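You operate a simulated robot arm through the tools that you are given. There is no shell and no other tool. Be economical: measure what you need, move in short steps, check, and stop when the job is done.

Carry out the task below with a simulated two-armed robot. There is one attempt and no reset: what you move stays moved.

## Task
Put the brown parcel from the top of the orange bench mat on the top of the drawer case. Put the blue parcel on the desk top away on the middle shelf of the grey rack. Fetch the green filter cartridge from the desk top and stand it on top of the orange case. Put the blue filter cartridge from the desk top on the shelf under the test bench. Put one of the clamps from the grey tray under the test bench on the grey cover. Pull the middle parts drawer open. Any order will do. Set down upright: brown parcel, blue parcel, green filter cartridge, blue filter cartridge.

The check looks at the end state, three seconds after you hand in, the way a careful person would. Anything else that was tipped, shoved, dropped, spilled or broken makes it a failure. A push-on lid holds only when it is set on centred and level and pressed home; a screw cap is set on level and turned clockwise until tight.

## Robot
Two 7-joint arms with three-finger grippers on one trunk, on a base that drives. Base frame: it is fixed to the floor where the robot stands at the start and does not move with it; the origin is under the middle of the robot, x ahead of it, y to its left, z up. Readings come in mm, degrees, newtons and seconds.
The left shoulder is at the start at [70, 165, 1063], the right one opposite. With the tool pointing down near the work surface each hand reaches from about 100 to 600 mm from the robot's upright axis, wherever it stands, measured 20 degrees to its own side. Places, roughly: blue filter cartridge (5x5x9 cm) [-3600, 1400, 900]; blue parcel (6x6x10 cm) [-3700, 1000, 900]; brown parcel [750, -250, 1000]; clamp (5x7x2 cm) [-4100, 2900, 200]; green filter cartridge (5x5x9 cm) [-3600, 1300, 900]; grey cover (15x15x2 cm) [-1800, 1600, 800]; middle parts drawer [-1000, 3200, 1000]; middle shelf of the grey rack [-100, -2900, 900]; orange case (16x15x3 cm) [-1600, 1400, 900]; shelf under the test bench [-4100, 3100, 200]; top of the drawer case [1000, 700, 1100]. Payload 3.91 kg a hand.
The TCP of each hand is the grasp point between the finger pads, 30 mm short of the fingertips. In the tool frame z runs along the fingers and y along their closing line. Largest opening 116 mm; the body of the gripper starts 73 mm behind the TCP.
Orientation is told as [roll, pitch, yaw] about the base's x, y, z axes, in that order, counted from this pose: with the fingers straight down and closing along the base's y, the tool's x points along the base's -x, its y along +y and its z along -z.

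## Interface
- The arms move only by the tool jog_arm. It takes "left_rows", "right_rows" or both (then of equal length, played together; a hand with none holds still); each is a list of rows, each a list of 3 entries, a list of its own where there are three numbers: the shift along the base's x, y, z in mm, then the turn, a rotation vector about the base's x, y, z in degrees, then the finger opening in mm, from 0 to 116. In form: [[[x, y, z], [wx, wy, wz], claw], ...]. A call has 1 to 20 rows; each row shifts and turns the commanded pose from where the row before left it. A row lasts 0.2 s, in which the tool goes at most 50 mm and 8.6 degrees; a call with a longer step from one row to the next is refused whole, and so is a gripper value outside its range. A pose out of reach is approached as far as the arm can. The call stops where the force on the tool passes 40 N (or 10 N more than at its start, if that is more) or the arm is blocked; 0.2 s more then pass. The fingers move at their own pace (about 153 mm/s each) and stop on an object; they squeeze with about 38 N. The grip force told is the motor's: it shows also when the fingers shut on nothing. Time passes only in rows, and 0.2 s behind the last, so rows that do not move let the fingers close. It gives the time, the measured TCP pose, the force on the tool (base axes), the opening and the grip force at its end, in the units of the frame above (readings bear some noise), with the torque about the TCP (base axes, N m) and any sound that the robot's microphone picked up, and new pictures: "views" is both (left out), scene, wrist or none (wrist: the cameras of the hands that moved).
- Cameras (640 x 400 px; columns grow to the right, rows downward): "scene" is now at [137, 30.2, 1395.1]; the picture's right is [0.32, -0.95, 0.00], its down [-0.40, -0.14, -0.91] and it looks along [0.86, 0.29, -0.42] (base axes); focal length 278 px, centre (320, 200). "left" rides on the left gripper at [75, 17, -88] in its tool frame; the picture's right is [-0.22, 0.97, 0.00], its down [-0.70, -0.16, -0.70] and it looks along [-0.68, -0.16, 0.71] (tool axes); focal length 247 px, centre (320, 200). "right" rides on the right gripper at [52, 56, -88] in its tool frame; the picture's right is [-0.73, 0.68, 0.00], its down [-0.49, -0.52, -0.70] and it looks along [-0.48, -0.51, 0.71] (tool axes); focal length 247 px, centre (320, 200). There is no depth. A picture from a camera that has moved, and an enlarged one, comes with that camera's place and axes in the base frame and with its lens.
- lift_body(by): slides the trunk up (or, below 0, down) by that many mm; the arms and the scene camera ride with it, the base frame stays. It gives what a move gives, with no picture.
- drive_base(legs): drives the robot by 1 to 6 legs, each [ahead, left, turn to the left] in mm, mm and degrees, along the robot's own axes; the way and the turn of a leg run together, so that a leg with both is an arc; at most 1500 mm and 180 degrees a leg. The arms and the cameras ride along, it lands a little off, and it stops where it bumps. It gives what a move gives, and a new picture of the scene camera.
- head_to(pan, tilt): turns the head with the scene camera to pan (to the left, within 86 degrees either way) and tilt (down, from -29 to 69), counted from straight ahead of the robot. It gives what a move gives, and a new picture of the scene camera.
- zoom(camera, box): a new picture of the part [left, top, right, bottom] of that camera's present view, enlarged. It takes no simulated time.
- sign_off(): hands the job in; it is judged then, once.

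Work in short steps. Places have to be worked out from the pictures, the camera data and where the tool is seen: move nearer, look again, correct. Check each grasp and each placing, and mend what went wrong. You have 175 turns and 260 pictures in all, those below and enlarged ones among them. Open the grippers and draw the arms clear of the work before you hand the job in, unless the task says otherwise.

The tools are called after ">>>" as a command line: name --argument value ..., lists and objects as JSON in quotes. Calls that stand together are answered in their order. jog_arm: Moves the arms, as the interface text tells. Its arguments: {"type":"object","properties":{"left_rows":{"type":"array","items":{"type":"array"}},"right_rows":{"type":"array","items":{"type":"array"}},"views":{"type":"string","enum":["both","scene","wrist","none"]}},"required":[]} The other tools are called the same way: lift_body (by) slides the trunk up or down; drive_base (legs) drives the base; head_to (pan, tilt) turns the head that bears the scene camera; zoom (camera, box) takes an enlarged picture of a part of a camera's view; sign_off () hands the job in.

At the start:

```text
time: 0.0
left_tcp_pos: [470.0, 497.0, 1293.1]
left_tool_rot: [0.0, 0.0, 0.0]
left_contact_force: [-0.3, 1.0, 1.3]
left_torque: [0.01, -0.02, 0.0]
left_opening: 116.0
left_gripper_force: 0.2
right_tcp_pos: [430.6, -52.1, 1288.1]
right_tool_rot: [0.0, 0.1, 0.0]
right_contact_force: [-0.1, -0.7, 0.4]
right_torque: [-0.01, 0.0, 0.0]
right_opening: 115.9
right_gripper_force: 0.0
trunk travel left (down, up): [-600.0, 240.0]
robot x, y, heading: [-2.5, 1.5, -0.1]
head pan, tilt: [18.9, 24.9]
```

scene: 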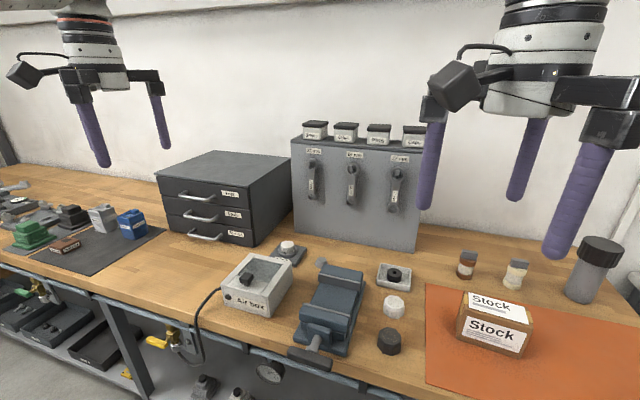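
right: 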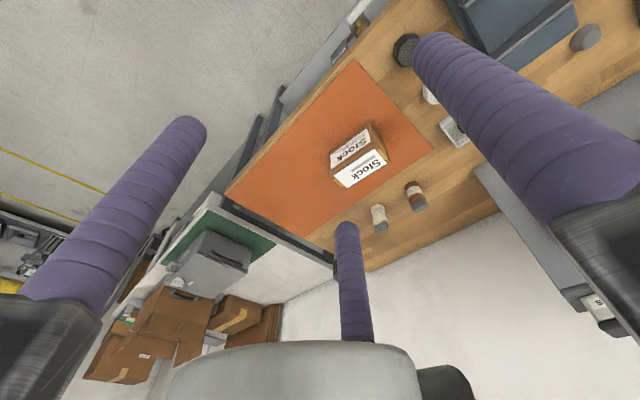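
left: 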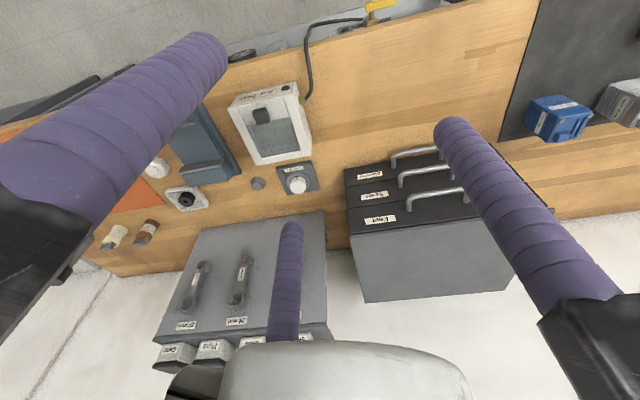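

I'll begin with the brown parcel on the orange mat; zooming to measure it and the drawer case.

>>> zoom --camera "scene" --box '[420, 260, 580, 360]'

>>> zoom --camera "scene" --box '[140, 130, 300, 250]'

>>> zoom --camera "right" --box '[300, 100, 460, 200]'

```text
4.00 times, centred on (500, 310) of scene
camera zoom: at [137.0, 30.2, 1395.1], right [0.32, -0.95, 0.0], down [-0.4, -0.14, -0.91], along [0.86, 0.29, -0.42], focal length 1112 px, centre (-400, -240)
```

zoom: 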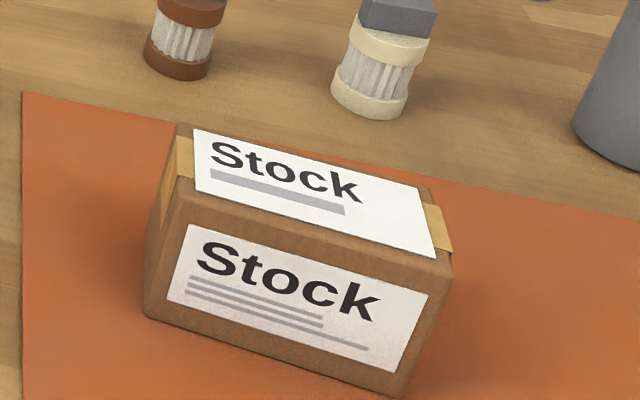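

```text
3.33 times, centred on (220, 190) of scene
camera zoom: at [137.0, 30.2, 1395.1], right [0.32, -0.95, 0.0], down [-0.4, -0.14, -0.91], along [0.86, 0.29, -0.42], focal length 927 px, centre (653, 233)
```

zoom: 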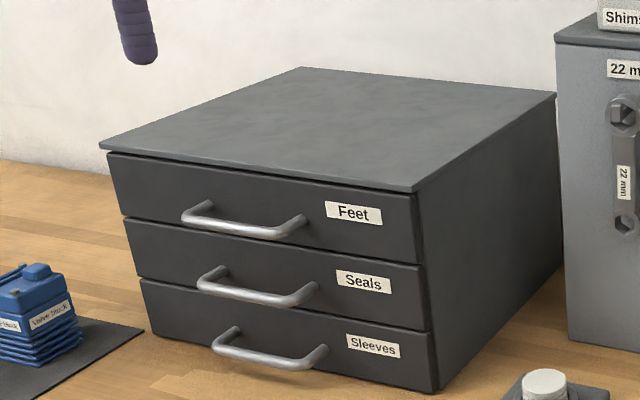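

```text
4.00 times, centred on (380, 150) of right
camera zoom: at [378.0, 1.6, 1377.4], right [0.73, 0.68, 0.0], down [0.49, -0.52, 0.7], along [0.48, -0.51, -0.72], focal length 988 px, centre (80, 400)
```

zoom: 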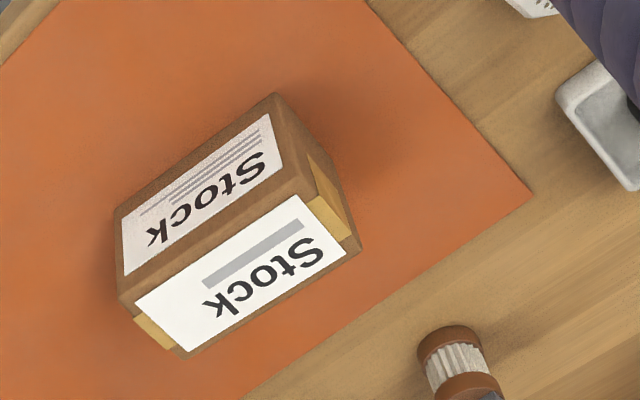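

Parcel estimated at (668,-184), top z≈940, ~124 × 63, yaw about -8°; case top at x 812–1135, y 492–862, z≈1075. Both are beyond comfortable reach, so I look down to see how far I may drive in.

>>> head_to --pan 0 --tilt 62

```text
time: 1.0
left_tcp_pos: [468.6, 497.2, 1294.0]
left_tool_rot: [0.1, 0.0, 0.0]
left_contact_force: [0.3, 0.2, 0.2]
left_torque: [0.02, 0.03, -0.01]
left_opening: 115.9
left_gripper_force: 0.0
right_tcp_pos: [431.0, -53.4, 1288.5]
right_tool_rot: [0.0, 0.2, 0.0]
right_contact_force: [0.5, -0.1, 0.1]
right_torque: [0.0, -0.01, -0.01]
right_opening: 116.0
right_gripper_force: 0.1
trunk travel left (down, up): [-600.0, 240.0]
robot x, y, heading: [2.1, 2.7, 0.1]
head pan, tilt: [0.0, 62.0]
camera scene: at [114.2, 0.4, 1342.7], right [0.0, -1.0, 0.0], down [-0.88, 0.0, -0.47], along [0.47, 0.0, -0.88], focal length 278 px, centre (320, 200)
```

scene: 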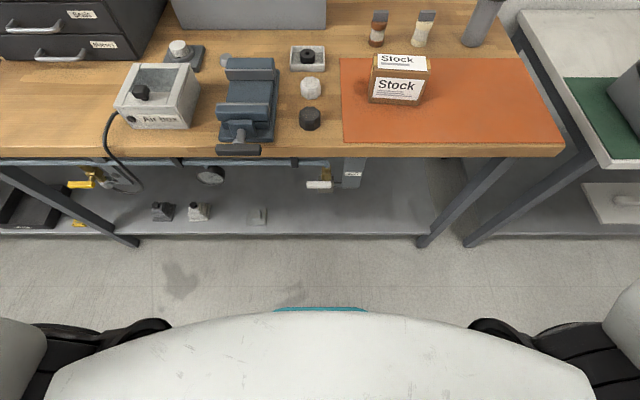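

Bench edge is at x≈484 and there's floor clear up to the lower shelf at ~570; my base front is ~265. I drive 170 mm ahead.

>>> drive_base --legs '[[170, 0, 0]]'

```text
time: 2.5
left_tcp_pos: [639.7, 497.1, 1293.7]
left_tool_rot: [-0.1, 0.0, -0.1]
left_contact_force: [0.5, 0.4, -0.3]
left_torque: [0.02, -0.01, 0.0]
left_opening: 115.9
left_gripper_force: 0.0
right_tcp_pos: [599.6, -54.9, 1288.3]
right_tool_rot: [0.0, -0.1, -0.1]
right_contact_force: [1.0, 1.0, 0.2]
right_torque: [0.02, -0.06, -0.04]
right_opening: 115.8
right_gripper_force: 0.0
trunk travel left (down, up): [-600.0, 240.0]
robot x, y, heading: [170.7, -0.7, 0.2]
head pan, tilt: [0.0, 62.0]
camera scene: at [283.7, 0.1, 1342.8], right [0.0, -1.0, 0.0], down [-0.88, 0.0, -0.47], along [0.47, 0.0, -0.88], focal length 278 px, centre (320, 200)
```

scene: 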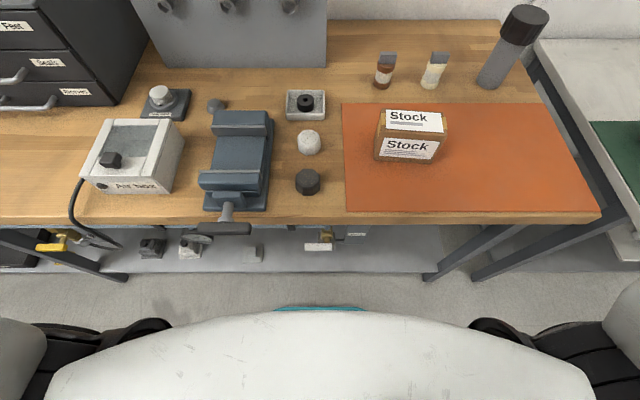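

Second measurement agrees: parcel top centre (670,-183), yaw ≈ -5°. I move the right hand above it, turning 85° so the fingers close along x.

>>> jog_arm --right_rows '[[[7, -13, -15], [0, 0, 8.5], 116], [[7, -13, -15], [0, 0, 8.5], 116], [[7, -13, -15], [0, 0, 8.5], 116], [[7, -13, -15], [0, 0, 8.5], 116], [[7, -13, -15], [0, 0, 8.5], 116], [[7, -13, -15], [0, 0, 8.5], 116], [[7, -13, -15], [0, 0, 8.5], 116], [[7, -13, -15], [0, 0, 8.5], 116], [[7, -13, -15], [0, 0, 8.5], 116], [[7, -12, -15], [0, 0, 8.5], 116]]'

```text
time: 4.7
left_tcp_pos: [640.1, 494.7, 1293.9]
left_tool_rot: [0.1, -0.1, 0.0]
left_contact_force: [-0.1, 0.1, -0.8]
left_torque: [-0.01, 0.01, 0.01]
left_opening: 116.0
left_gripper_force: 0.1
right_tcp_pos: [581.6, -72.3, 1249.0]
right_tool_rot: [5.0, -0.8, 12.8]
right_contact_force: [0.4, -0.3, 0.0]
right_torque: [0.02, 0.01, 0.0]
right_opening: 116.2
right_gripper_force: 0.0
right hand out of reach, approached as far as the arm can: row 1, 2, 3, 4, 5, 6, 7, 8, 9, 10
trunk travel left (down, up): [-600.0, 240.0]
robot x, y, heading: [170.5, -1.3, -0.2]
head pan, tilt: [0.0, 62.0]
camera scene: at [285.3, -0.9, 1342.5], right [0.0, -1.0, 0.0], down [-0.88, 0.0, -0.47], along [0.47, 0.0, -0.88], focal length 278 px, centre (320, 200)
camera right: at [517.9, -38.0, 1340.9], right [0.56, 0.82, 0.07], down [0.59, -0.46, 0.66], along [0.57, -0.33, -0.75], focal length 247 px, centre (320, 200)
```

scene: 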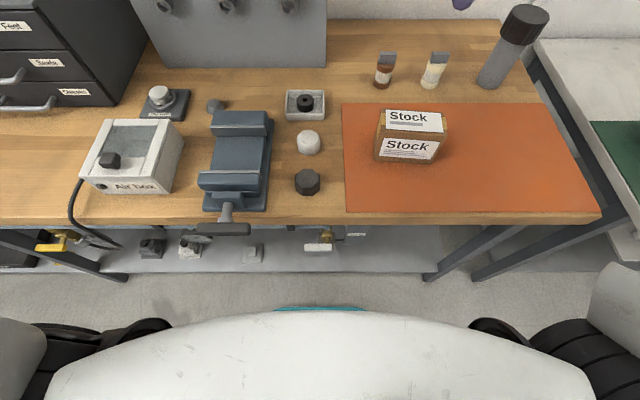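
right: 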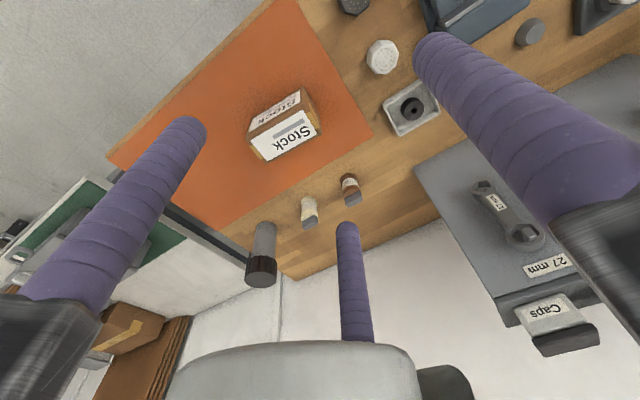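

The hand hit a limit turning that way. I'll turn the other way instead, towards -95°.

>>> jog_arm --right_rows '[[[5, -8, -10], [0, 0, -8.5], 116], [[5, -8, -10], [-2, 0, -8.5], 116], [[5, -8, -10], [-3, 0, -8], 116], [[5, -8, -10], [0, 0, -8.5], 116], [[5, -8, -10], [0, 0, -8.5], 116], [[5, -8, -10], [0, 0, -8.5], 116], [[5, -8, -10], [0, 0, -8.5], 116], [[5, -8, -10], [0, 0, -8.5], 116], [[5, -8, -10], [0, 0, -8.5], 116], [[5, -8, -10], [0, 0, -8.5], 116], [[5, -8, -10], [0, 0, -8.5], 116], [[5, -8, -10], [0, 0, -8.5], 116], [[5, -8, -10], [0, 0, -6], 116]]'

```text
refused: row 2 steps farther than a row can; nothing moved
```

A row exceeded the turn limit; resending with smaller steps.

>>> jog_arm --right_rows '[[[5, -8, -10], [0, 0, -8.5], 116], [[5, -8, -10], [-2, 0, -8], 116], [[5, -8, -10], [-3, 0, -8], 116], [[5, -8, -10], [0, 0, -8.5], 116], [[5, -8, -10], [0, 0, -8.5], 116], [[5, -8, -10], [0, 0, -8.5], 116], [[5, -8, -10], [0, 0, -8.5], 116], [[5, -8, -10], [0, 0, -8.5], 116], [[5, -8, -10], [0, 0, -8.5], 116], [[5, -8, -10], [0, 0, -8.5], 116], [[5, -8, -10], [0, 0, -8.5], 116], [[5, -8, -10], [0, 0, -8.5], 116], [[5, -8, -10], [0, 0, -6], 116]]'

```text
time: 7.5
left_tcp_pos: [640.0, 496.7, 1294.8]
left_tool_rot: [0.1, -0.1, -0.1]
left_contact_force: [-0.2, -0.6, -0.1]
left_torque: [0.04, 0.02, -0.02]
left_opening: 116.1
left_gripper_force: 0.0
right_tcp_pos: [646.3, -175.3, 1117.8]
right_tool_rot: [-0.1, -1.1, -94.1]
right_contact_force: [0.0, 0.2, -0.5]
right_torque: [0.01, 0.01, 0.04]
right_opening: 116.0
right_gripper_force: 0.0
trunk travel left (down, up): [-600.0, 240.0]
robot x, y, heading: [171.4, -0.7, -0.1]
head pan, tilt: [0.0, 62.0]
camera scene: at [284.8, -0.3, 1342.6], right [0.0, -1.0, 0.0], down [-0.88, 0.0, -0.47], along [0.47, 0.0, -0.88], focal length 278 px, centre (320, 200)
camera right: at [705.7, -126.5, 1206.4], right [0.63, -0.78, 0.01], down [-0.56, -0.43, 0.71], along [-0.55, -0.45, -0.7], focal length 247 px, centre (320, 200)
```

scene: 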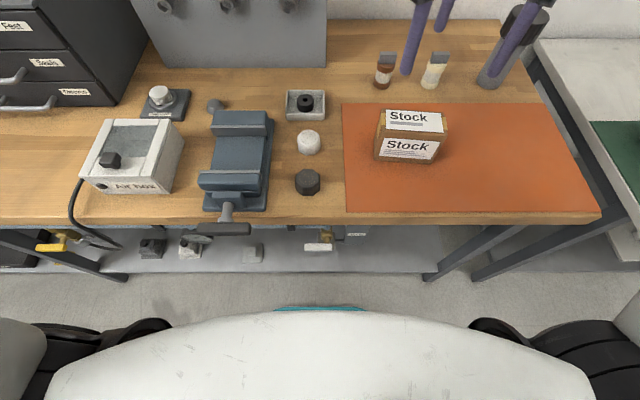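
right: 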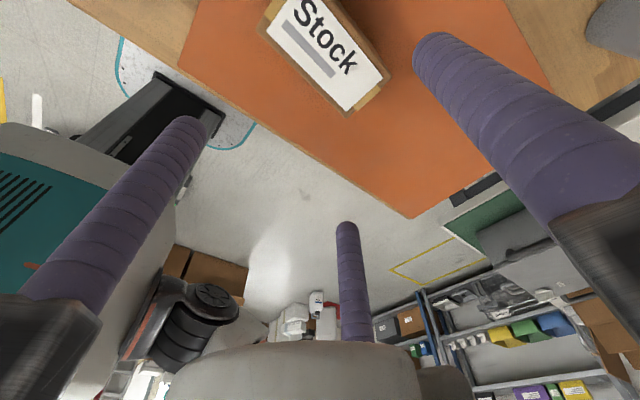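

Orientation reached. Moving above the parcel at z≈990 (fingertips just above the top) to check alignment.

>>> jog_arm --right_rows '[[[8, -3, -32], [0, 0.5, -0.5], 116], [[8, -3, -32], [0, 0.5, -0.5], 116], [[8, -3, -32], [0, 0, 0], 116], [[0, 0, -30], [0, 0, 0], 116]]'

>>> zoom --camera "scene" --box '[340, 0, 540, 200]'

```text
time: 8.5
left_tcp_pos: [641.4, 496.1, 1295.0]
left_tool_rot: [0.0, 0.0, -0.2]
left_contact_force: [-0.6, 0.1, 0.7]
left_torque: [0.04, 0.0, 0.0]
left_opening: 116.0
left_gripper_force: 0.0
right_tcp_pos: [671.6, -183.4, 992.8]
right_tool_rot: [-1.2, -1.2, -95.1]
right_contact_force: [1.6, 0.4, 0.0]
right_torque: [0.0, -0.01, -0.02]
right_opening: 116.0
right_gripper_force: 0.1
trunk travel left (down, up): [-600.0, 240.0]
robot x, y, heading: [169.2, -0.2, 0.1]
head pan, tilt: [0.0, 62.0]
camera scene: at [285.2, -0.3, 1342.6], right [0.0, -1.0, 0.0], down [-0.88, 0.0, -0.47], along [0.47, 0.0, -0.88], focal length 278 px, centre (320, 200)
camera right: at [733.6, -135.3, 1078.8], right [0.61, -0.79, 0.0], down [-0.55, -0.42, 0.72], along [-0.57, -0.44, -0.69], focal length 247 px, centre (320, 200)
```

scene: 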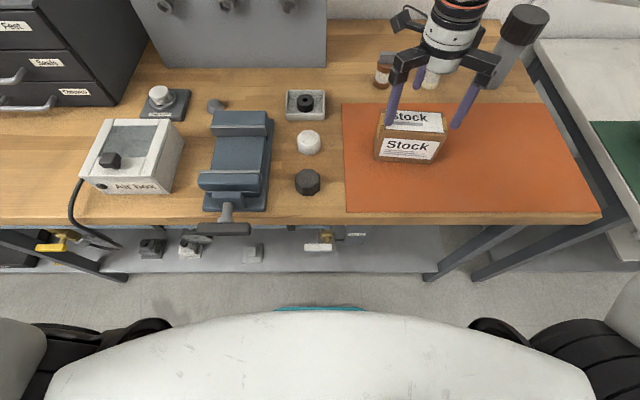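
right: 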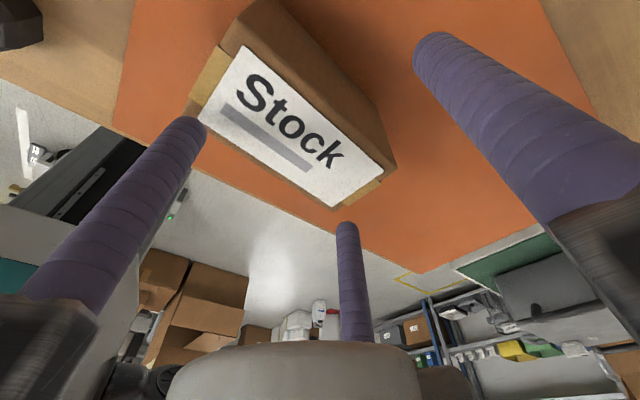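

```text
2.00 times, centred on (440, 100) of scene
camera zoom: at [285.2, -0.3, 1342.6], right [0.0, -1.0, 0.0], down [-0.88, 0.0, -0.47], along [0.47, 0.0, -0.88], focal length 556 px, centre (80, 400)
```

zoom: 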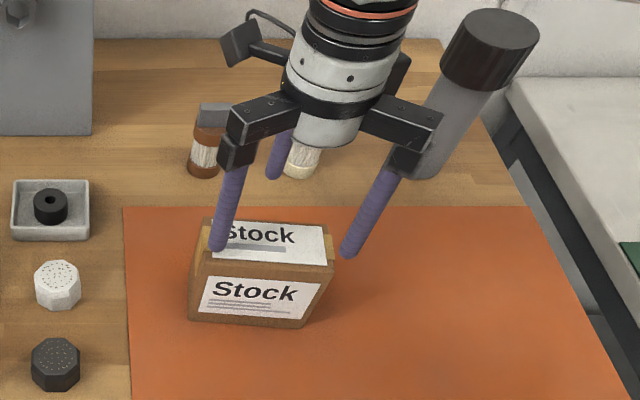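

The pictures show three fingers at 120° rather than two; that matters for grasping. I close in air to see how they actually move.

>>> jog_arm --right_rows '[[[0, 0, 20], [0, 0, 0], 60], [[0, 0, 0], [0, 0, 0], 60], [[0, 0, 0], [0, 0, 0], 60]]'

>>> zoom --camera "scene" --box '[340, 0, 540, 200]'

```text
time: 9.3
left_tcp_pos: [640.4, 497.0, 1292.8]
left_tool_rot: [0.1, -0.1, -0.1]
left_contact_force: [-0.6, 0.5, -0.7]
left_torque: [0.04, -0.01, 0.01]
left_opening: 116.1
left_gripper_force: 0.0
right_tcp_pos: [670.3, -183.2, 1013.9]
right_tool_rot: [-1.1, -1.1, -95.1]
right_contact_force: [0.0, -0.2, 0.2]
right_torque: [-0.01, 0.02, 0.03]
right_opening: 60.0
right_gripper_force: 0.0
trunk travel left (down, up): [-600.0, 240.0]
robot x, y, heading: [170.9, -0.1, -0.3]
head pan, tilt: [0.0, 62.0]
camera scene: at [284.3, 0.2, 1342.6], right [0.0, -1.0, 0.0], down [-0.88, 0.0, -0.47], along [0.47, 0.0, -0.88], focal length 278 px, centre (320, 200)
camera right: at [731.8, -134.7, 1099.2], right [0.61, -0.79, 0.0], down [-0.55, -0.42, 0.72], along [-0.57, -0.44, -0.69], focal length 247 px, centre (320, 200)
```

scene: 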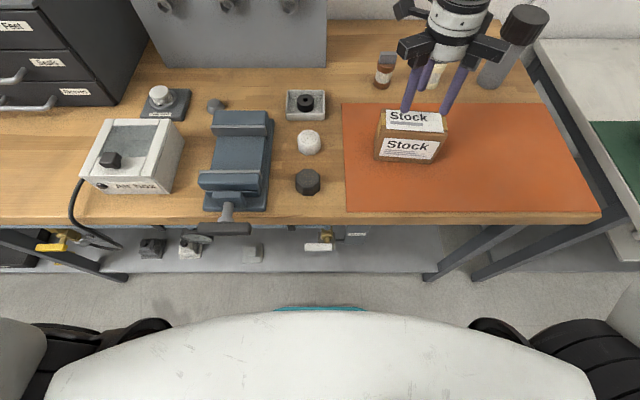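
right: 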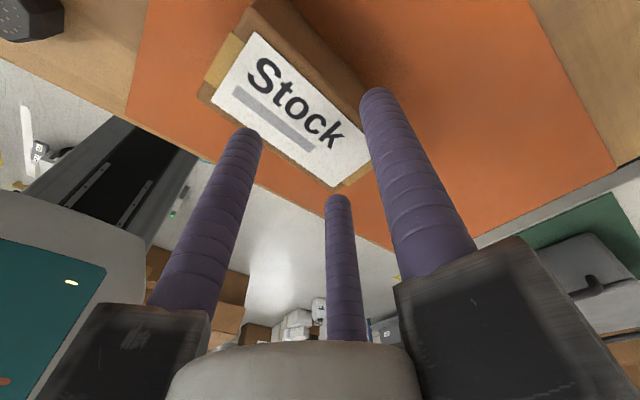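

```text
2.00 times, centred on (440, 100) of scene
camera zoom: at [284.3, 0.2, 1342.6], right [0.0, -1.0, 0.0], down [-0.88, 0.0, -0.47], along [0.47, 0.0, -0.88], focal length 556 px, centre (80, 400)
```

zoom: 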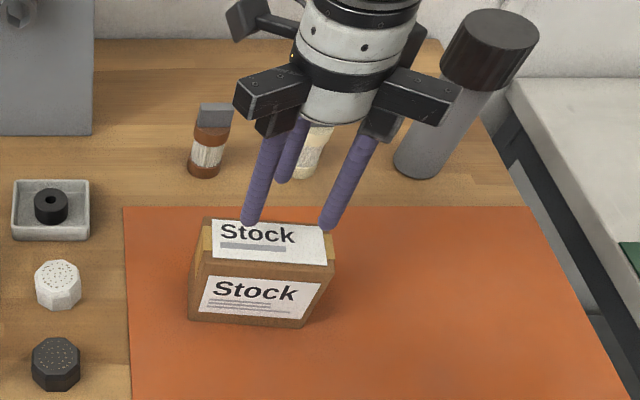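

The gripper is a three‑jaw centric one (single finger on tool +y, two on -y). For this box I need the TCP ~13 mm toward the pair side: x≈656. Reposition and check.

>>> jog_arm --right_rows '[[[-14, 0, 0], [0, 0, 0], 116], [[0, 0, -20], [1, 1, 0], 116], [[0, 0, -14], [0, 0, 0], 116]]'

>>> zoom --camera "scene" --box '[360, 60, 480, 180]'

```text
time: 10.1
left_tcp_pos: [639.2, 497.2, 1293.9]
left_tool_rot: [0.0, 0.0, -0.1]
left_contact_force: [-0.3, 0.2, 0.7]
left_torque: [-0.02, 0.0, -0.01]
left_opening: 116.1
left_gripper_force: 0.1
right_tcp_pos: [656.3, -183.6, 979.7]
right_tool_rot: [-2.1, -0.2, -95.1]
right_contact_force: [0.2, -0.6, -0.2]
right_torque: [0.0, 0.0, 0.02]
right_opening: 116.3
right_gripper_force: 0.0
trunk travel left (down, up): [-600.0, 240.0]
robot x, y, heading: [172.6, 2.7, 0.0]
head pan, tilt: [0.0, 62.0]
camera scene: at [284.5, 0.2, 1342.7], right [0.0, -1.0, 0.0], down [-0.88, 0.0, -0.47], along [0.47, 0.0, -0.88], focal length 278 px, centre (320, 200)
camera right: at [719.3, -137.0, 1065.7], right [0.61, -0.79, -0.02], down [-0.54, -0.44, 0.72], along [-0.58, -0.43, -0.69], focal length 247 px, centre (320, 200)
```

scene: 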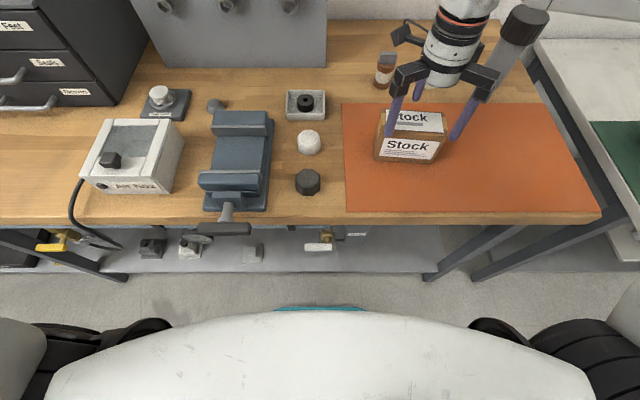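
right: 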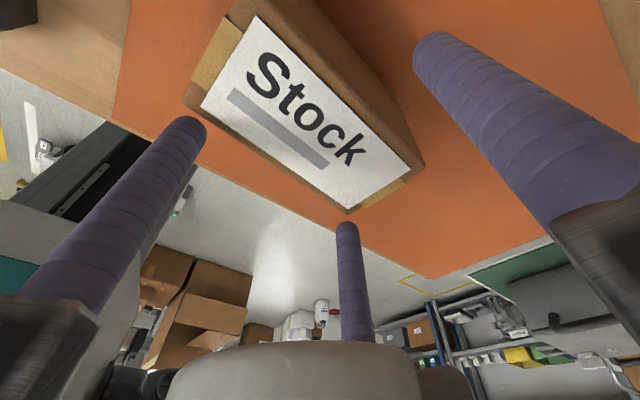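

```text
3.33 times, centred on (420, 120) of scene
camera zoom: at [284.5, 0.2, 1342.7], right [0.0, -1.0, 0.0], down [-0.88, 0.0, -0.47], along [0.47, 0.0, -0.88], focal length 927 px, centre (-13, 467)
```

zoom: 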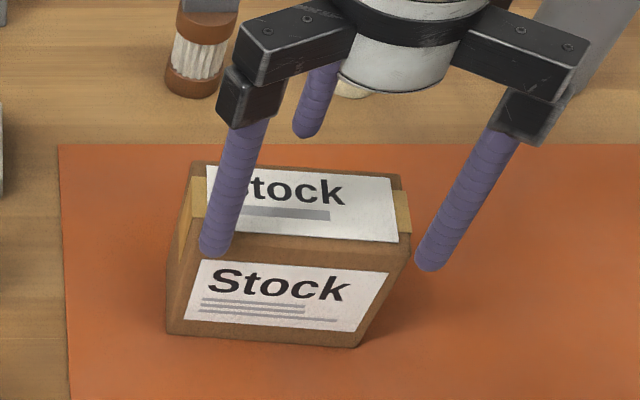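

Pair clearance to the front face looks tight; I shift 6 mm nearer, level the roll, and descend to z≈903 with force watch.

>>> jog_arm --right_rows '[[[-6, 0, 0], [0, -2, 0], 116], [[0, 0, -15], [0, 0, 0], 116], [[0, 0, -15], [0, 0, 0], 116], [[0, 0, -20], [0, 0, 0], 116], [[0, 0, -25], [0, 0, 0], 116], [[0, 0, 0], [0, 0, 0], 116]]'

>>> zoom --camera "scene" --box '[360, 60, 480, 180]'

```text
time: 11.5
left_tcp_pos: [638.7, 496.9, 1295.0]
left_tool_rot: [0.0, -0.1, 0.0]
left_contact_force: [0.0, 0.0, 0.3]
left_torque: [-0.03, -0.05, -0.02]
left_opening: 116.1
left_gripper_force: 0.2
right_tcp_pos: [649.6, -185.9, 905.2]
right_tool_rot: [-0.2, -0.2, -95.0]
right_contact_force: [-0.1, 0.0, -0.4]
right_torque: [0.02, 0.01, -0.04]
right_opening: 116.3
right_gripper_force: 0.1
trunk travel left (down, up): [-600.0, 240.0]
robot x, y, heading: [170.9, 2.2, -0.1]
head pan, tilt: [0.0, 62.0]
camera scene: at [284.1, 0.2, 1342.7], right [0.0, -1.0, 0.0], down [-0.88, 0.0, -0.47], along [0.47, 0.0, -0.88], focal length 278 px, centre (320, 200)
camera right: at [710.0, -138.8, 992.6], right [0.61, -0.79, 0.0], down [-0.56, -0.44, 0.7], along [-0.55, -0.43, -0.71], focal length 247 px, centre (320, 200)
```

scene: 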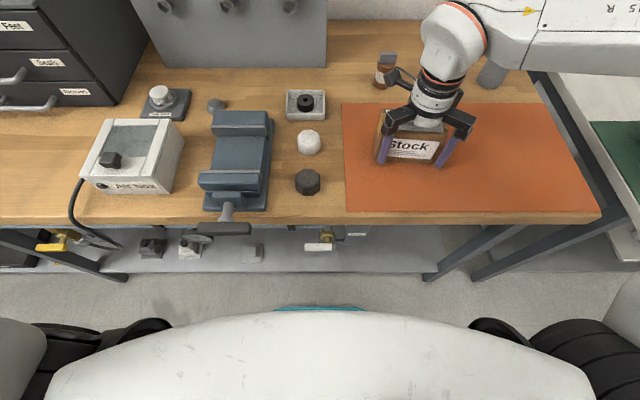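
right: 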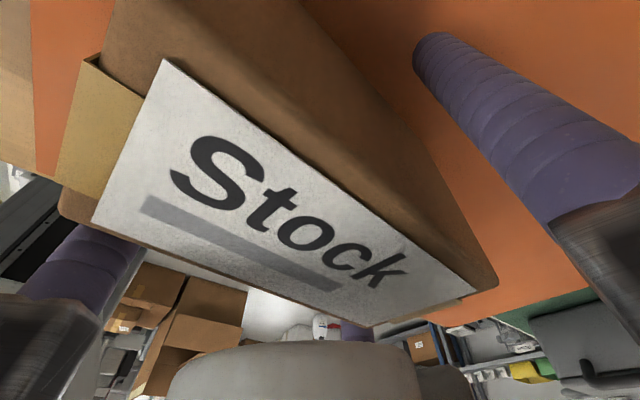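

```text
3.33 times, centred on (420, 120) of scene
camera zoom: at [284.1, 0.2, 1342.7], right [0.0, -1.0, 0.0], down [-0.88, 0.0, -0.47], along [0.47, 0.0, -0.88], focal length 927 px, centre (-13, 467)
```

zoom: 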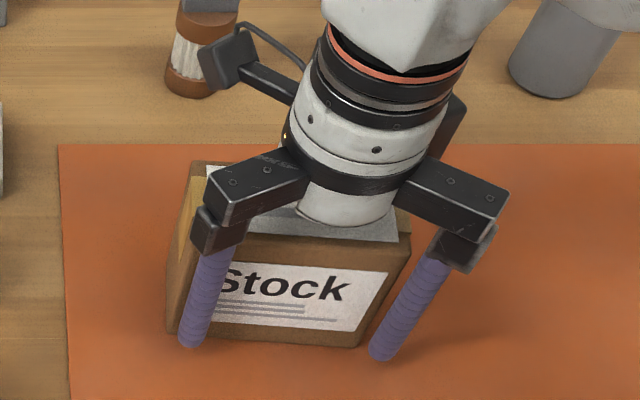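

Fingers straddle the box. Closing.

>>> jog_arm --right_rows '[[[0, 3, 0], [0, 0, 0], 100], [[0, 0, 0], [0, 0, 0], 60], [[0, 0, 0], [0, 0, 0], 50], [[0, 0, 0], [0, 0, 0], 50]]'

```text
time: 12.5
left_tcp_pos: [640.4, 497.5, 1295.2]
left_tool_rot: [0.0, 0.0, -0.1]
left_contact_force: [0.6, 0.3, -0.5]
left_torque: [-0.01, 0.0, 0.02]
left_opening: 115.9
left_gripper_force: 0.0
right_tcp_pos: [648.5, -181.2, 904.3]
right_tool_rot: [-0.2, -0.3, -95.2]
right_contact_force: [-0.6, 0.8, 1.0]
right_torque: [0.07, 0.0, 0.09]
right_opening: 78.4
right_gripper_force: 38.2
trunk travel left (down, up): [-600.0, 240.0]
robot x, y, heading: [168.2, -2.1, 0.0]
head pan, tilt: [0.0, 62.0]
camera scene: at [284.5, 0.2, 1342.6], right [0.0, -1.0, 0.0], down [-0.88, 0.0, -0.47], along [0.47, 0.0, -0.88], focal length 278 px, centre (320, 200)
camera right: at [709.7, -135.2, 992.2], right [0.61, -0.79, 0.0], down [-0.56, -0.44, 0.7], along [-0.56, -0.43, -0.71], focal length 247 px, centre (320, 200)
```

scene: 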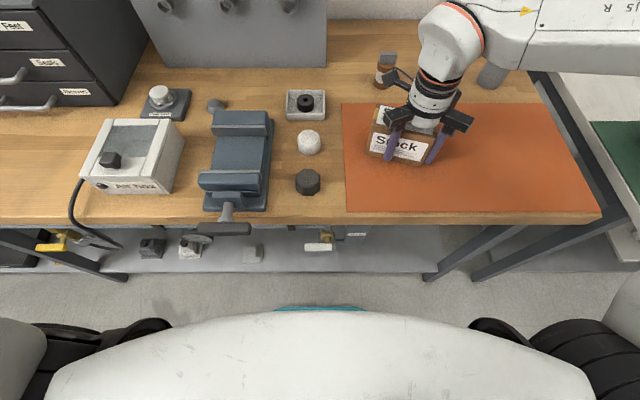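
right: 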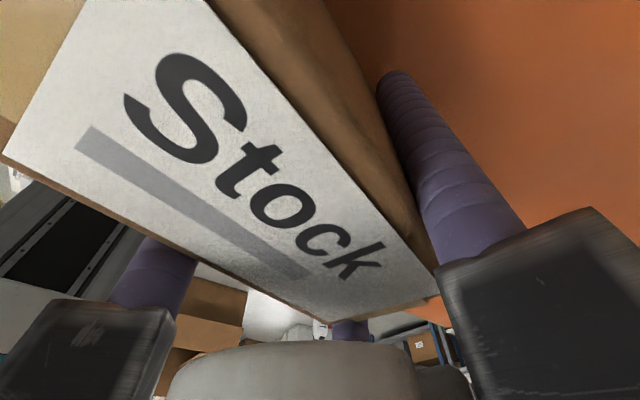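

Held at 78 mm opening with full grip force. Lifting 60 mm and checking.

>>> jog_arm --right_rows '[[[0, 0, 15], [0, 0, 0], 50], [[0, 0, 20], [0, 0, 0], 50], [[0, 0, 25], [0, 0, 0], 50]]'

>>> zoom --camera "scene" --box '[360, 60, 480, 180]'

```text
time: 13.3
left_tcp_pos: [640.4, 496.9, 1294.2]
left_tool_rot: [0.0, 0.0, 0.0]
left_contact_force: [0.2, 0.1, 0.0]
left_torque: [-0.01, 0.0, 0.03]
left_opening: 115.9
left_gripper_force: 0.0
right_tcp_pos: [648.5, -181.5, 964.6]
right_tool_rot: [-0.2, -0.2, -95.2]
right_contact_force: [-0.6, 1.2, -2.1]
right_torque: [-0.06, 0.04, 0.01]
right_opening: 78.3
right_gripper_force: 38.0
trunk travel left (down, up): [-600.0, 240.0]
robot x, y, heading: [170.9, -1.1, -0.3]
head pan, tilt: [0.0, 62.0]
camera scene: at [284.2, 0.4, 1342.6], right [0.0, -1.0, 0.0], down [-0.88, 0.0, -0.47], along [0.47, 0.0, -0.88], focal length 278 px, centre (320, 200)
camera right: at [709.6, -134.8, 1052.8], right [0.61, -0.79, 0.0], down [-0.56, -0.44, 0.7], along [-0.56, -0.43, -0.71], focal length 247 px, centre (320, 200)
```

scene: 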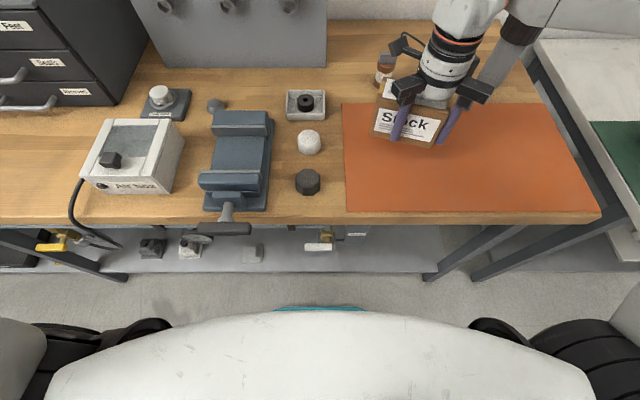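
right: 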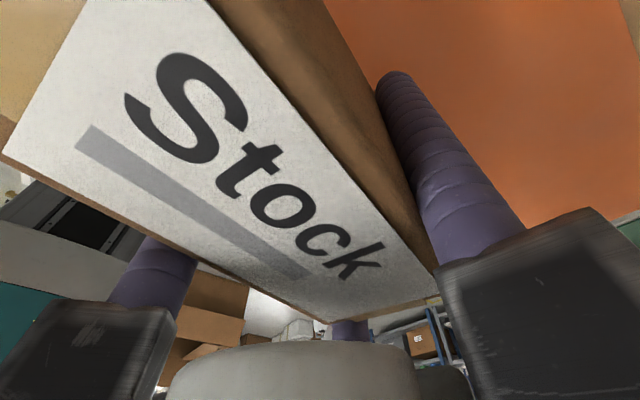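

```text
3.33 times, centred on (420, 120) of scene
camera zoom: at [284.2, 0.4, 1342.6], right [0.0, -1.0, 0.0], down [-0.88, 0.0, -0.47], along [0.47, 0.0, -0.88], focal length 927 px, centre (-13, 467)
```

zoom: 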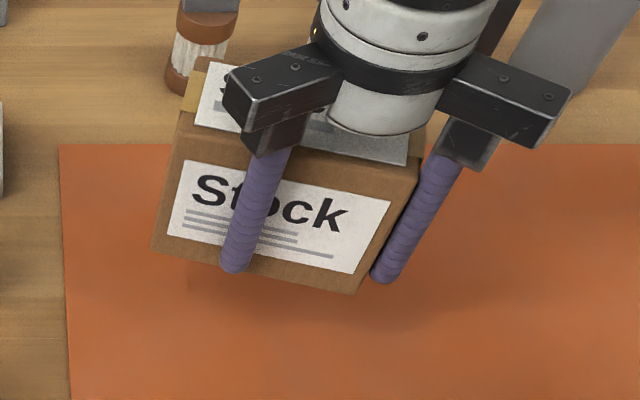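

The parcel is held securely (skewed ~15°, bottom ≈50 mm below TCP, centre about (+26,+16) from TCP). Raising the trunk 200 mm, then driving left toward the drawer case.

>>> lift_body --by 200

>>> drive_base --legs '[[0, 820, 0]]'

>>> head_to --pan 0 --tilt 50

```text
time: 15.5
left_tcp_pos: [639.0, 495.3, 1494.8]
left_tool_rot: [0.1, 0.1, -0.1]
left_contact_force: [0.4, 0.2, -0.2]
left_torque: [0.04, -0.03, 0.02]
left_opening: 116.0
left_gripper_force: 0.1
right_tcp_pos: [650.3, -181.7, 1163.4]
right_tool_rot: [-0.2, -0.2, -95.1]
right_contact_force: [-0.3, -0.2, -3.1]
right_torque: [-0.01, 0.01, 0.05]
right_opening: 77.7
right_gripper_force: 38.6
trunk travel left (down, up): [-800.0, 40.0]
robot x, y, heading: [172.4, -0.8, -0.2]
head pan, tilt: [0.0, 62.0]
```

```text
time: 19.9
left_tcp_pos: [663.4, 1311.1, 1494.5]
left_tool_rot: [0.1, -0.1, -1.5]
left_contact_force: [0.3, 0.7, 0.0]
left_torque: [0.01, 0.04, 0.02]
left_opening: 115.7
left_gripper_force: 0.1
right_tcp_pos: [656.6, 632.3, 1163.9]
right_tool_rot: [-0.2, -0.1, -96.6]
right_contact_force: [0.6, -0.1, -1.9]
right_torque: [-0.01, 0.02, -0.01]
right_opening: 77.4
right_gripper_force: 38.0
trunk travel left (down, up): [-800.0, 40.0]
robot x, y, heading: [181.5, 824.9, -1.6]
head pan, tilt: [0.0, 62.0]
camera scene: at [295.8, 823.8, 1542.6], right [-0.03, -1.0, 0.0], down [-0.88, 0.02, -0.47], along [0.47, -0.01, -0.88], focal length 278 px, centre (320, 200)
```

scene: 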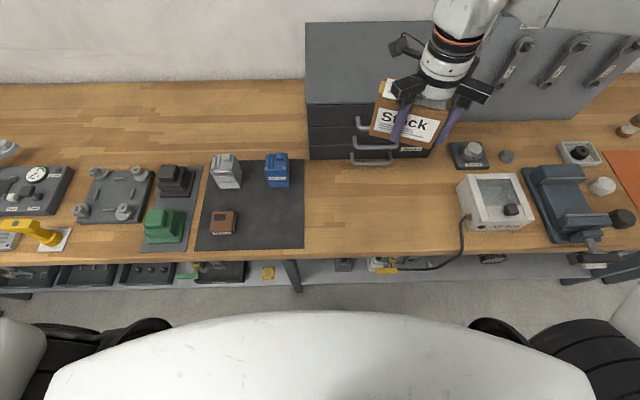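

```text
time: 20.6
left_tcp_pos: [663.9, 1312.4, 1494.3]
left_tool_rot: [0.0, 0.0, -1.4]
left_contact_force: [-0.1, -0.5, 0.6]
left_torque: [-0.02, -0.02, 0.02]
left_opening: 115.9
left_gripper_force: 0.0
right_tcp_pos: [655.6, 634.2, 1163.7]
right_tool_rot: [-0.1, -0.2, -96.5]
right_contact_force: [0.0, 0.5, -2.9]
right_torque: [-0.05, 0.04, -0.02]
right_opening: 77.5
right_gripper_force: 37.9
trunk travel left (down, up): [-800.0, 40.0]
robot x, y, heading: [182.1, 825.9, -1.8]
head pan, tilt: [0.0, 50.0]
camera scene: at [308.5, 824.8, 1557.4], right [-0.03, -1.0, 0.0], down [-0.77, 0.02, -0.64], along [0.64, -0.02, -0.77], focal length 278 px, centre (320, 200)
```

scene: 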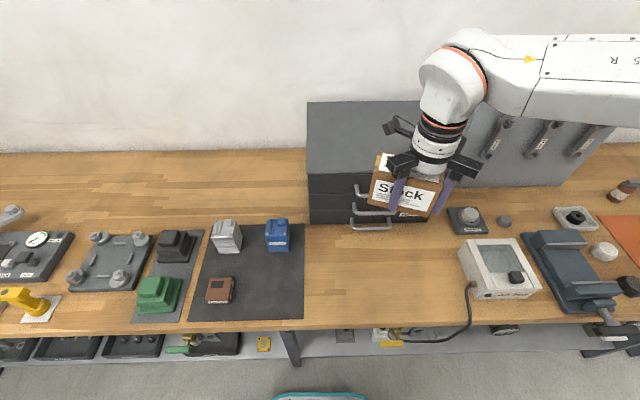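

Case top's front edge is at x≈790, left side y≈838. Raising hand 40 mm, then driving 80 mm ahead with heading correction.

>>> jog_arm --right_rows '[[[0, 0, 20], [0, 0, 0], 50], [[0, 0, 20], [0, 0, 0], 50]]' --views "none"

>>> drive_base --legs '[[80, 0, 1.7]]'

```text
time: 21.2
left_tcp_pos: [662.5, 1312.7, 1493.9]
left_tool_rot: [0.0, -0.1, -1.4]
left_contact_force: [-0.7, 0.0, 0.3]
left_torque: [-0.01, -0.01, 0.02]
left_opening: 116.0
left_gripper_force: 0.1
right_tcp_pos: [655.6, 632.8, 1204.4]
right_tool_rot: [-0.2, -0.2, -96.5]
right_contact_force: [0.1, 1.4, -2.1]
right_torque: [-0.07, 0.03, 0.01]
right_opening: 77.4
right_gripper_force: 37.8
trunk travel left (down, up): [-800.0, 40.0]
robot x, y, heading: [179.1, 825.4, -1.5]
head pan, tilt: [0.0, 50.0]
```

```text
time: 22.3
left_tcp_pos: [718.6, 1325.0, 1496.4]
left_tool_rot: [0.1, -0.3, 0.3]
left_contact_force: [-1.1, 0.5, 0.7]
left_torque: [-0.05, -0.06, -0.01]
left_opening: 116.1
left_gripper_force: 0.0
right_tcp_pos: [733.0, 647.2, 1207.7]
right_tool_rot: [0.1, -0.1, -94.8]
right_contact_force: [-0.8, -0.1, -1.9]
right_torque: [-0.04, -0.02, 0.0]
right_opening: 77.4
right_gripper_force: 37.9
trunk travel left (down, up): [-800.0, 40.0]
robot x, y, heading: [254.1, 829.0, 0.3]
head pan, tilt: [0.0, 50.0]
camera scene: at [378.3, 826.9, 1558.1], right [0.0, -1.0, 0.0], down [-0.76, 0.0, -0.65], along [0.65, 0.0, -0.76], focal length 278 px, centre (320, 200)
```

scene: 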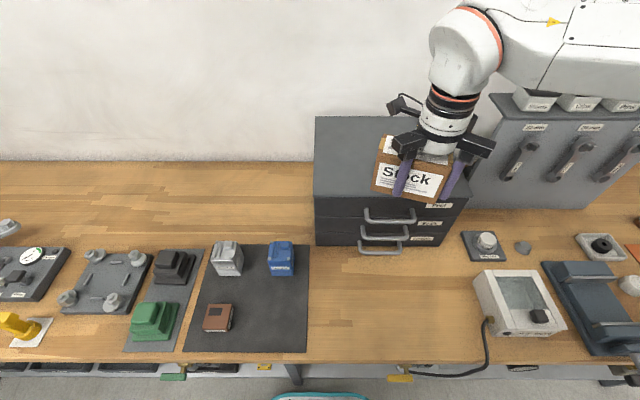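

Front edge now measures x≈803, right side y≈480. Extending the hand ahead 120 mm over the top.

>>> jog_arm --right_rows '[[[30, 0, 0], [0, 0, 0], 50], [[30, 0, 0], [0, 0, 0], 50], [[30, 0, 0], [0, 0, 0], 50], [[30, 0, 0], [0, 0, 0], 50], [[0, 0, -30], [0, 0, 0], 50]]'

>>> zoom --camera "scene" --box '[300, 80, 480, 240]'

```text
time: 23.5
left_tcp_pos: [725.9, 1324.6, 1494.9]
left_tool_rot: [0.1, -0.1, 0.2]
left_contact_force: [-0.4, -0.6, -0.7]
left_torque: [0.0, 0.04, 0.0]
left_opening: 116.3
left_gripper_force: 0.0
right_tcp_pos: [858.6, 645.8, 1175.1]
right_tool_rot: [-0.1, -0.1, -94.6]
right_contact_force: [0.3, -0.5, -3.0]
right_torque: [-0.04, 0.03, 0.0]
right_opening: 77.3
right_gripper_force: 38.3
trunk travel left (down, up): [-800.0, 40.0]
robot x, y, heading: [260.6, 828.3, 0.4]
head pan, tilt: [0.0, 50.0]
camera scene: at [384.3, 826.4, 1557.5], right [0.0, -1.0, 0.0], down [-0.77, 0.0, -0.64], along [0.64, 0.0, -0.77], focal length 278 px, centre (320, 200)
camera right: at [918.6, 692.7, 1264.1], right [0.62, -0.79, 0.0], down [-0.56, -0.44, 0.7], along [-0.55, -0.43, -0.71], focal length 247 px, centre (320, 200)
```

scene: 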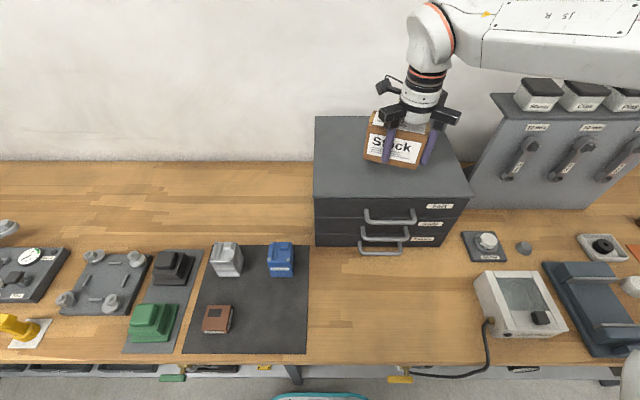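
right: 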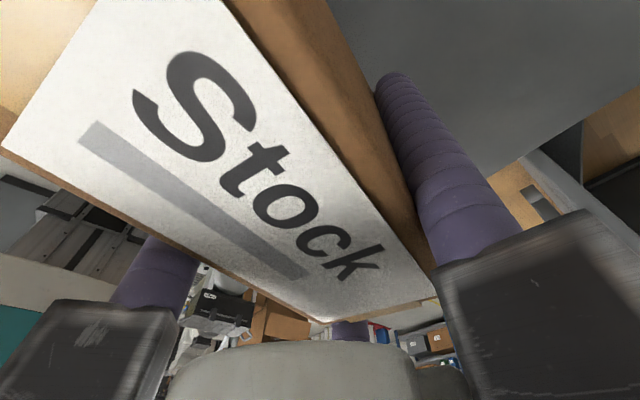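

```text
2.50 times, centred on (390, 160) of scene
camera zoom: at [384.3, 826.4, 1557.5], right [0.0, -1.0, 0.0], down [-0.77, 0.0, -0.64], along [0.64, 0.0, -0.77], focal length 695 px, centre (145, 300)
```

zoom: 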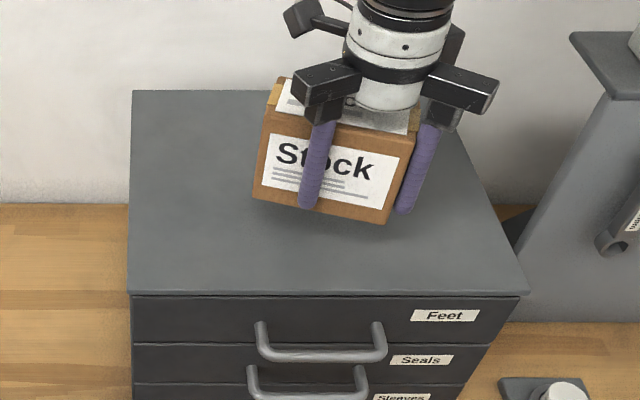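

Well over the top. Lowering towards the expected contact at TCP z≈1125.

>>> jog_arm --right_rows '[[[0, 0, -20], [0, 0, 0], 50], [[0, 0, -16], [0, 0, 0], 50], [[0, 0, -6], [0, 0, 0], 50], [[0, 0, -3], [0, 0, 0], 50]]' --views "none"

>>> zoom --camera "scene" --box '[340, 80, 480, 200]'

```text
time: 24.5
left_tcp_pos: [725.5, 1326.1, 1495.1]
left_tool_rot: [0.0, -0.1, 0.3]
left_contact_force: [-0.8, -0.5, 0.2]
left_torque: [-0.03, -0.04, 0.02]
left_opening: 116.0
left_gripper_force: 0.1
right_tcp_pos: [858.7, 646.1, 1129.1]
right_tool_rot: [-0.2, -0.2, -94.9]
right_contact_force: [1.7, 0.6, -2.1]
right_torque: [-0.07, 0.03, 0.04]
right_opening: 76.9
right_gripper_force: 37.9
trunk travel left (down, up): [-800.0, 40.0]
robot x, y, heading: [261.7, 824.8, 0.5]
head pan, tilt: [0.0, 50.0]
```

```text
3.33 times, centred on (410, 140) of scene
camera zoom: at [385.0, 827.4, 1557.4], right [0.0, -1.0, 0.0], down [-0.77, 0.0, -0.64], along [0.64, 0.0, -0.77], focal length 927 px, centre (20, 400)
```

zoom: 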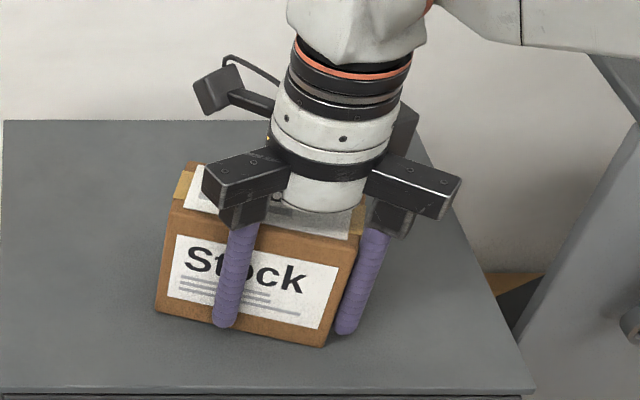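

No contact yet; lowering in 3 mm steps.

>>> jog_arm --right_rows '[[[0, 0, -3], [0, 0, 0], 50], [[0, 0, -3], [0, 0, 0], 50]]' --views "none"

>>> jog_arm --right_rows '[[[0, 0, -2], [0, 0, 0], 50], [[0, 0, -1], [0, 0, 0], 50]]' --views "none"

```text
time: 25.1
left_tcp_pos: [721.9, 1324.8, 1495.1]
left_tool_rot: [0.1, -0.2, 0.1]
left_contact_force: [0.2, -1.1, 0.3]
left_torque: [-0.02, 0.0, 0.0]
left_opening: 116.0
left_gripper_force: 0.0
right_tcp_pos: [860.3, 646.2, 1128.1]
right_tool_rot: [0.4, 0.0, -94.8]
right_contact_force: [6.8, -7.9, 31.9]
right_torque: [-0.03, 0.56, 0.57]
right_opening: 77.0
right_gripper_force: 37.9
trunk travel left (down, up): [-800.0, 40.0]
robot x, y, heading: [257.1, 828.9, 0.2]
head pan, tilt: [0.0, 50.0]
```

```text
time: 25.7
left_tcp_pos: [720.5, 1324.2, 1495.6]
left_tool_rot: [0.1, -0.2, 0.3]
left_contact_force: [0.7, 0.9, -0.5]
left_torque: [-0.01, 0.01, 0.0]
left_opening: 116.1
left_gripper_force: 0.0
right_tcp_pos: [857.2, 647.0, 1124.8]
right_tool_rot: [0.2, -0.1, -94.8]
right_contact_force: [5.4, -6.9, 40.6]
right_torque: [1.26, 0.22, 0.55]
right_opening: 76.1
right_gripper_force: 38.4
trunk travel left (down, up): [-800.0, 40.0]
robot x, y, heading: [256.5, 825.7, 0.3]
head pan, tilt: [0.0, 50.0]
```

Parcel rests on the case. Releasing gently.

>>> jog_arm --right_rows '[[[0, 0, 2], [0, 0, 0], 80], [[0, 0, 0], [0, 0, 0], 90], [[0, 0, 0], [0, 0, 0], 116], [[0, 0, 0], [0, 0, 0], 116]]'

>>> zoom --camera "scene" --box '[340, 80, 480, 200]'

```text
time: 26.7
left_tcp_pos: [724.6, 1326.8, 1494.1]
left_tool_rot: [0.1, -0.2, 0.3]
left_contact_force: [-0.7, -0.5, -0.7]
left_torque: [0.01, 0.02, 0.02]
left_opening: 116.0
left_gripper_force: 0.0
right_tcp_pos: [858.5, 646.6, 1122.6]
right_tool_rot: [-0.2, -0.2, -94.7]
right_contact_force: [0.1, 0.2, -0.4]
right_torque: [-0.02, -0.01, -0.01]
right_opening: 116.5
right_gripper_force: 0.1
trunk travel left (down, up): [-800.0, 40.0]
robot x, y, heading: [258.4, 827.4, 0.5]
head pan, tilt: [0.0, 50.0]
camera scene: at [384.8, 827.4, 1557.4], right [0.0, -1.0, 0.0], down [-0.77, 0.0, -0.64], along [0.64, 0.0, -0.77], focal length 278 px, centre (320, 200)
camera right: at [918.7, 693.8, 1210.4], right [0.62, -0.79, 0.0], down [-0.56, -0.44, 0.7], along [-0.55, -0.43, -0.71], focal length 247 px, centre (320, 200)
```

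scene: 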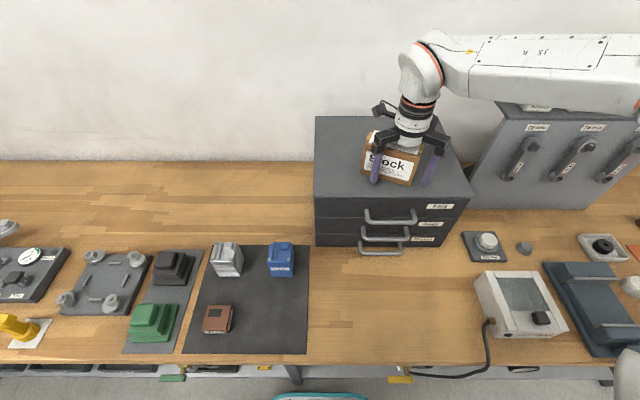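
right: 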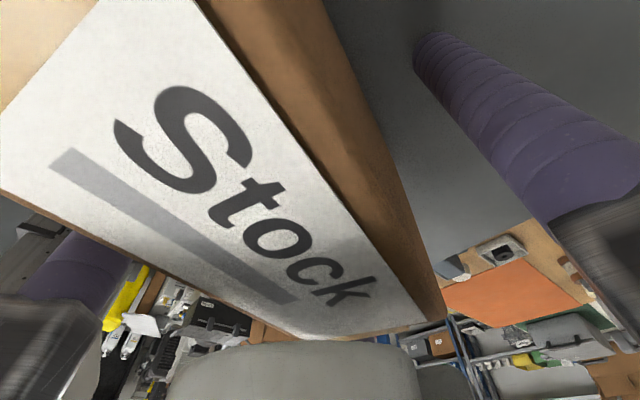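

```text
3.33 times, centred on (410, 140) of scene
camera zoom: at [384.8, 827.4, 1557.4], right [0.0, -1.0, 0.0], down [-0.77, 0.0, -0.64], along [0.64, 0.0, -0.77], focal length 927 px, centre (20, 400)
```

zoom: 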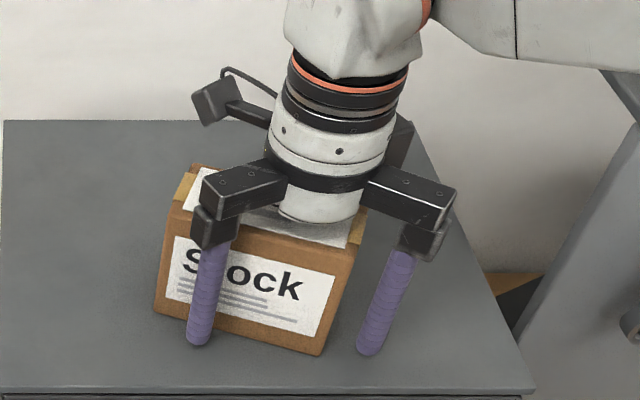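

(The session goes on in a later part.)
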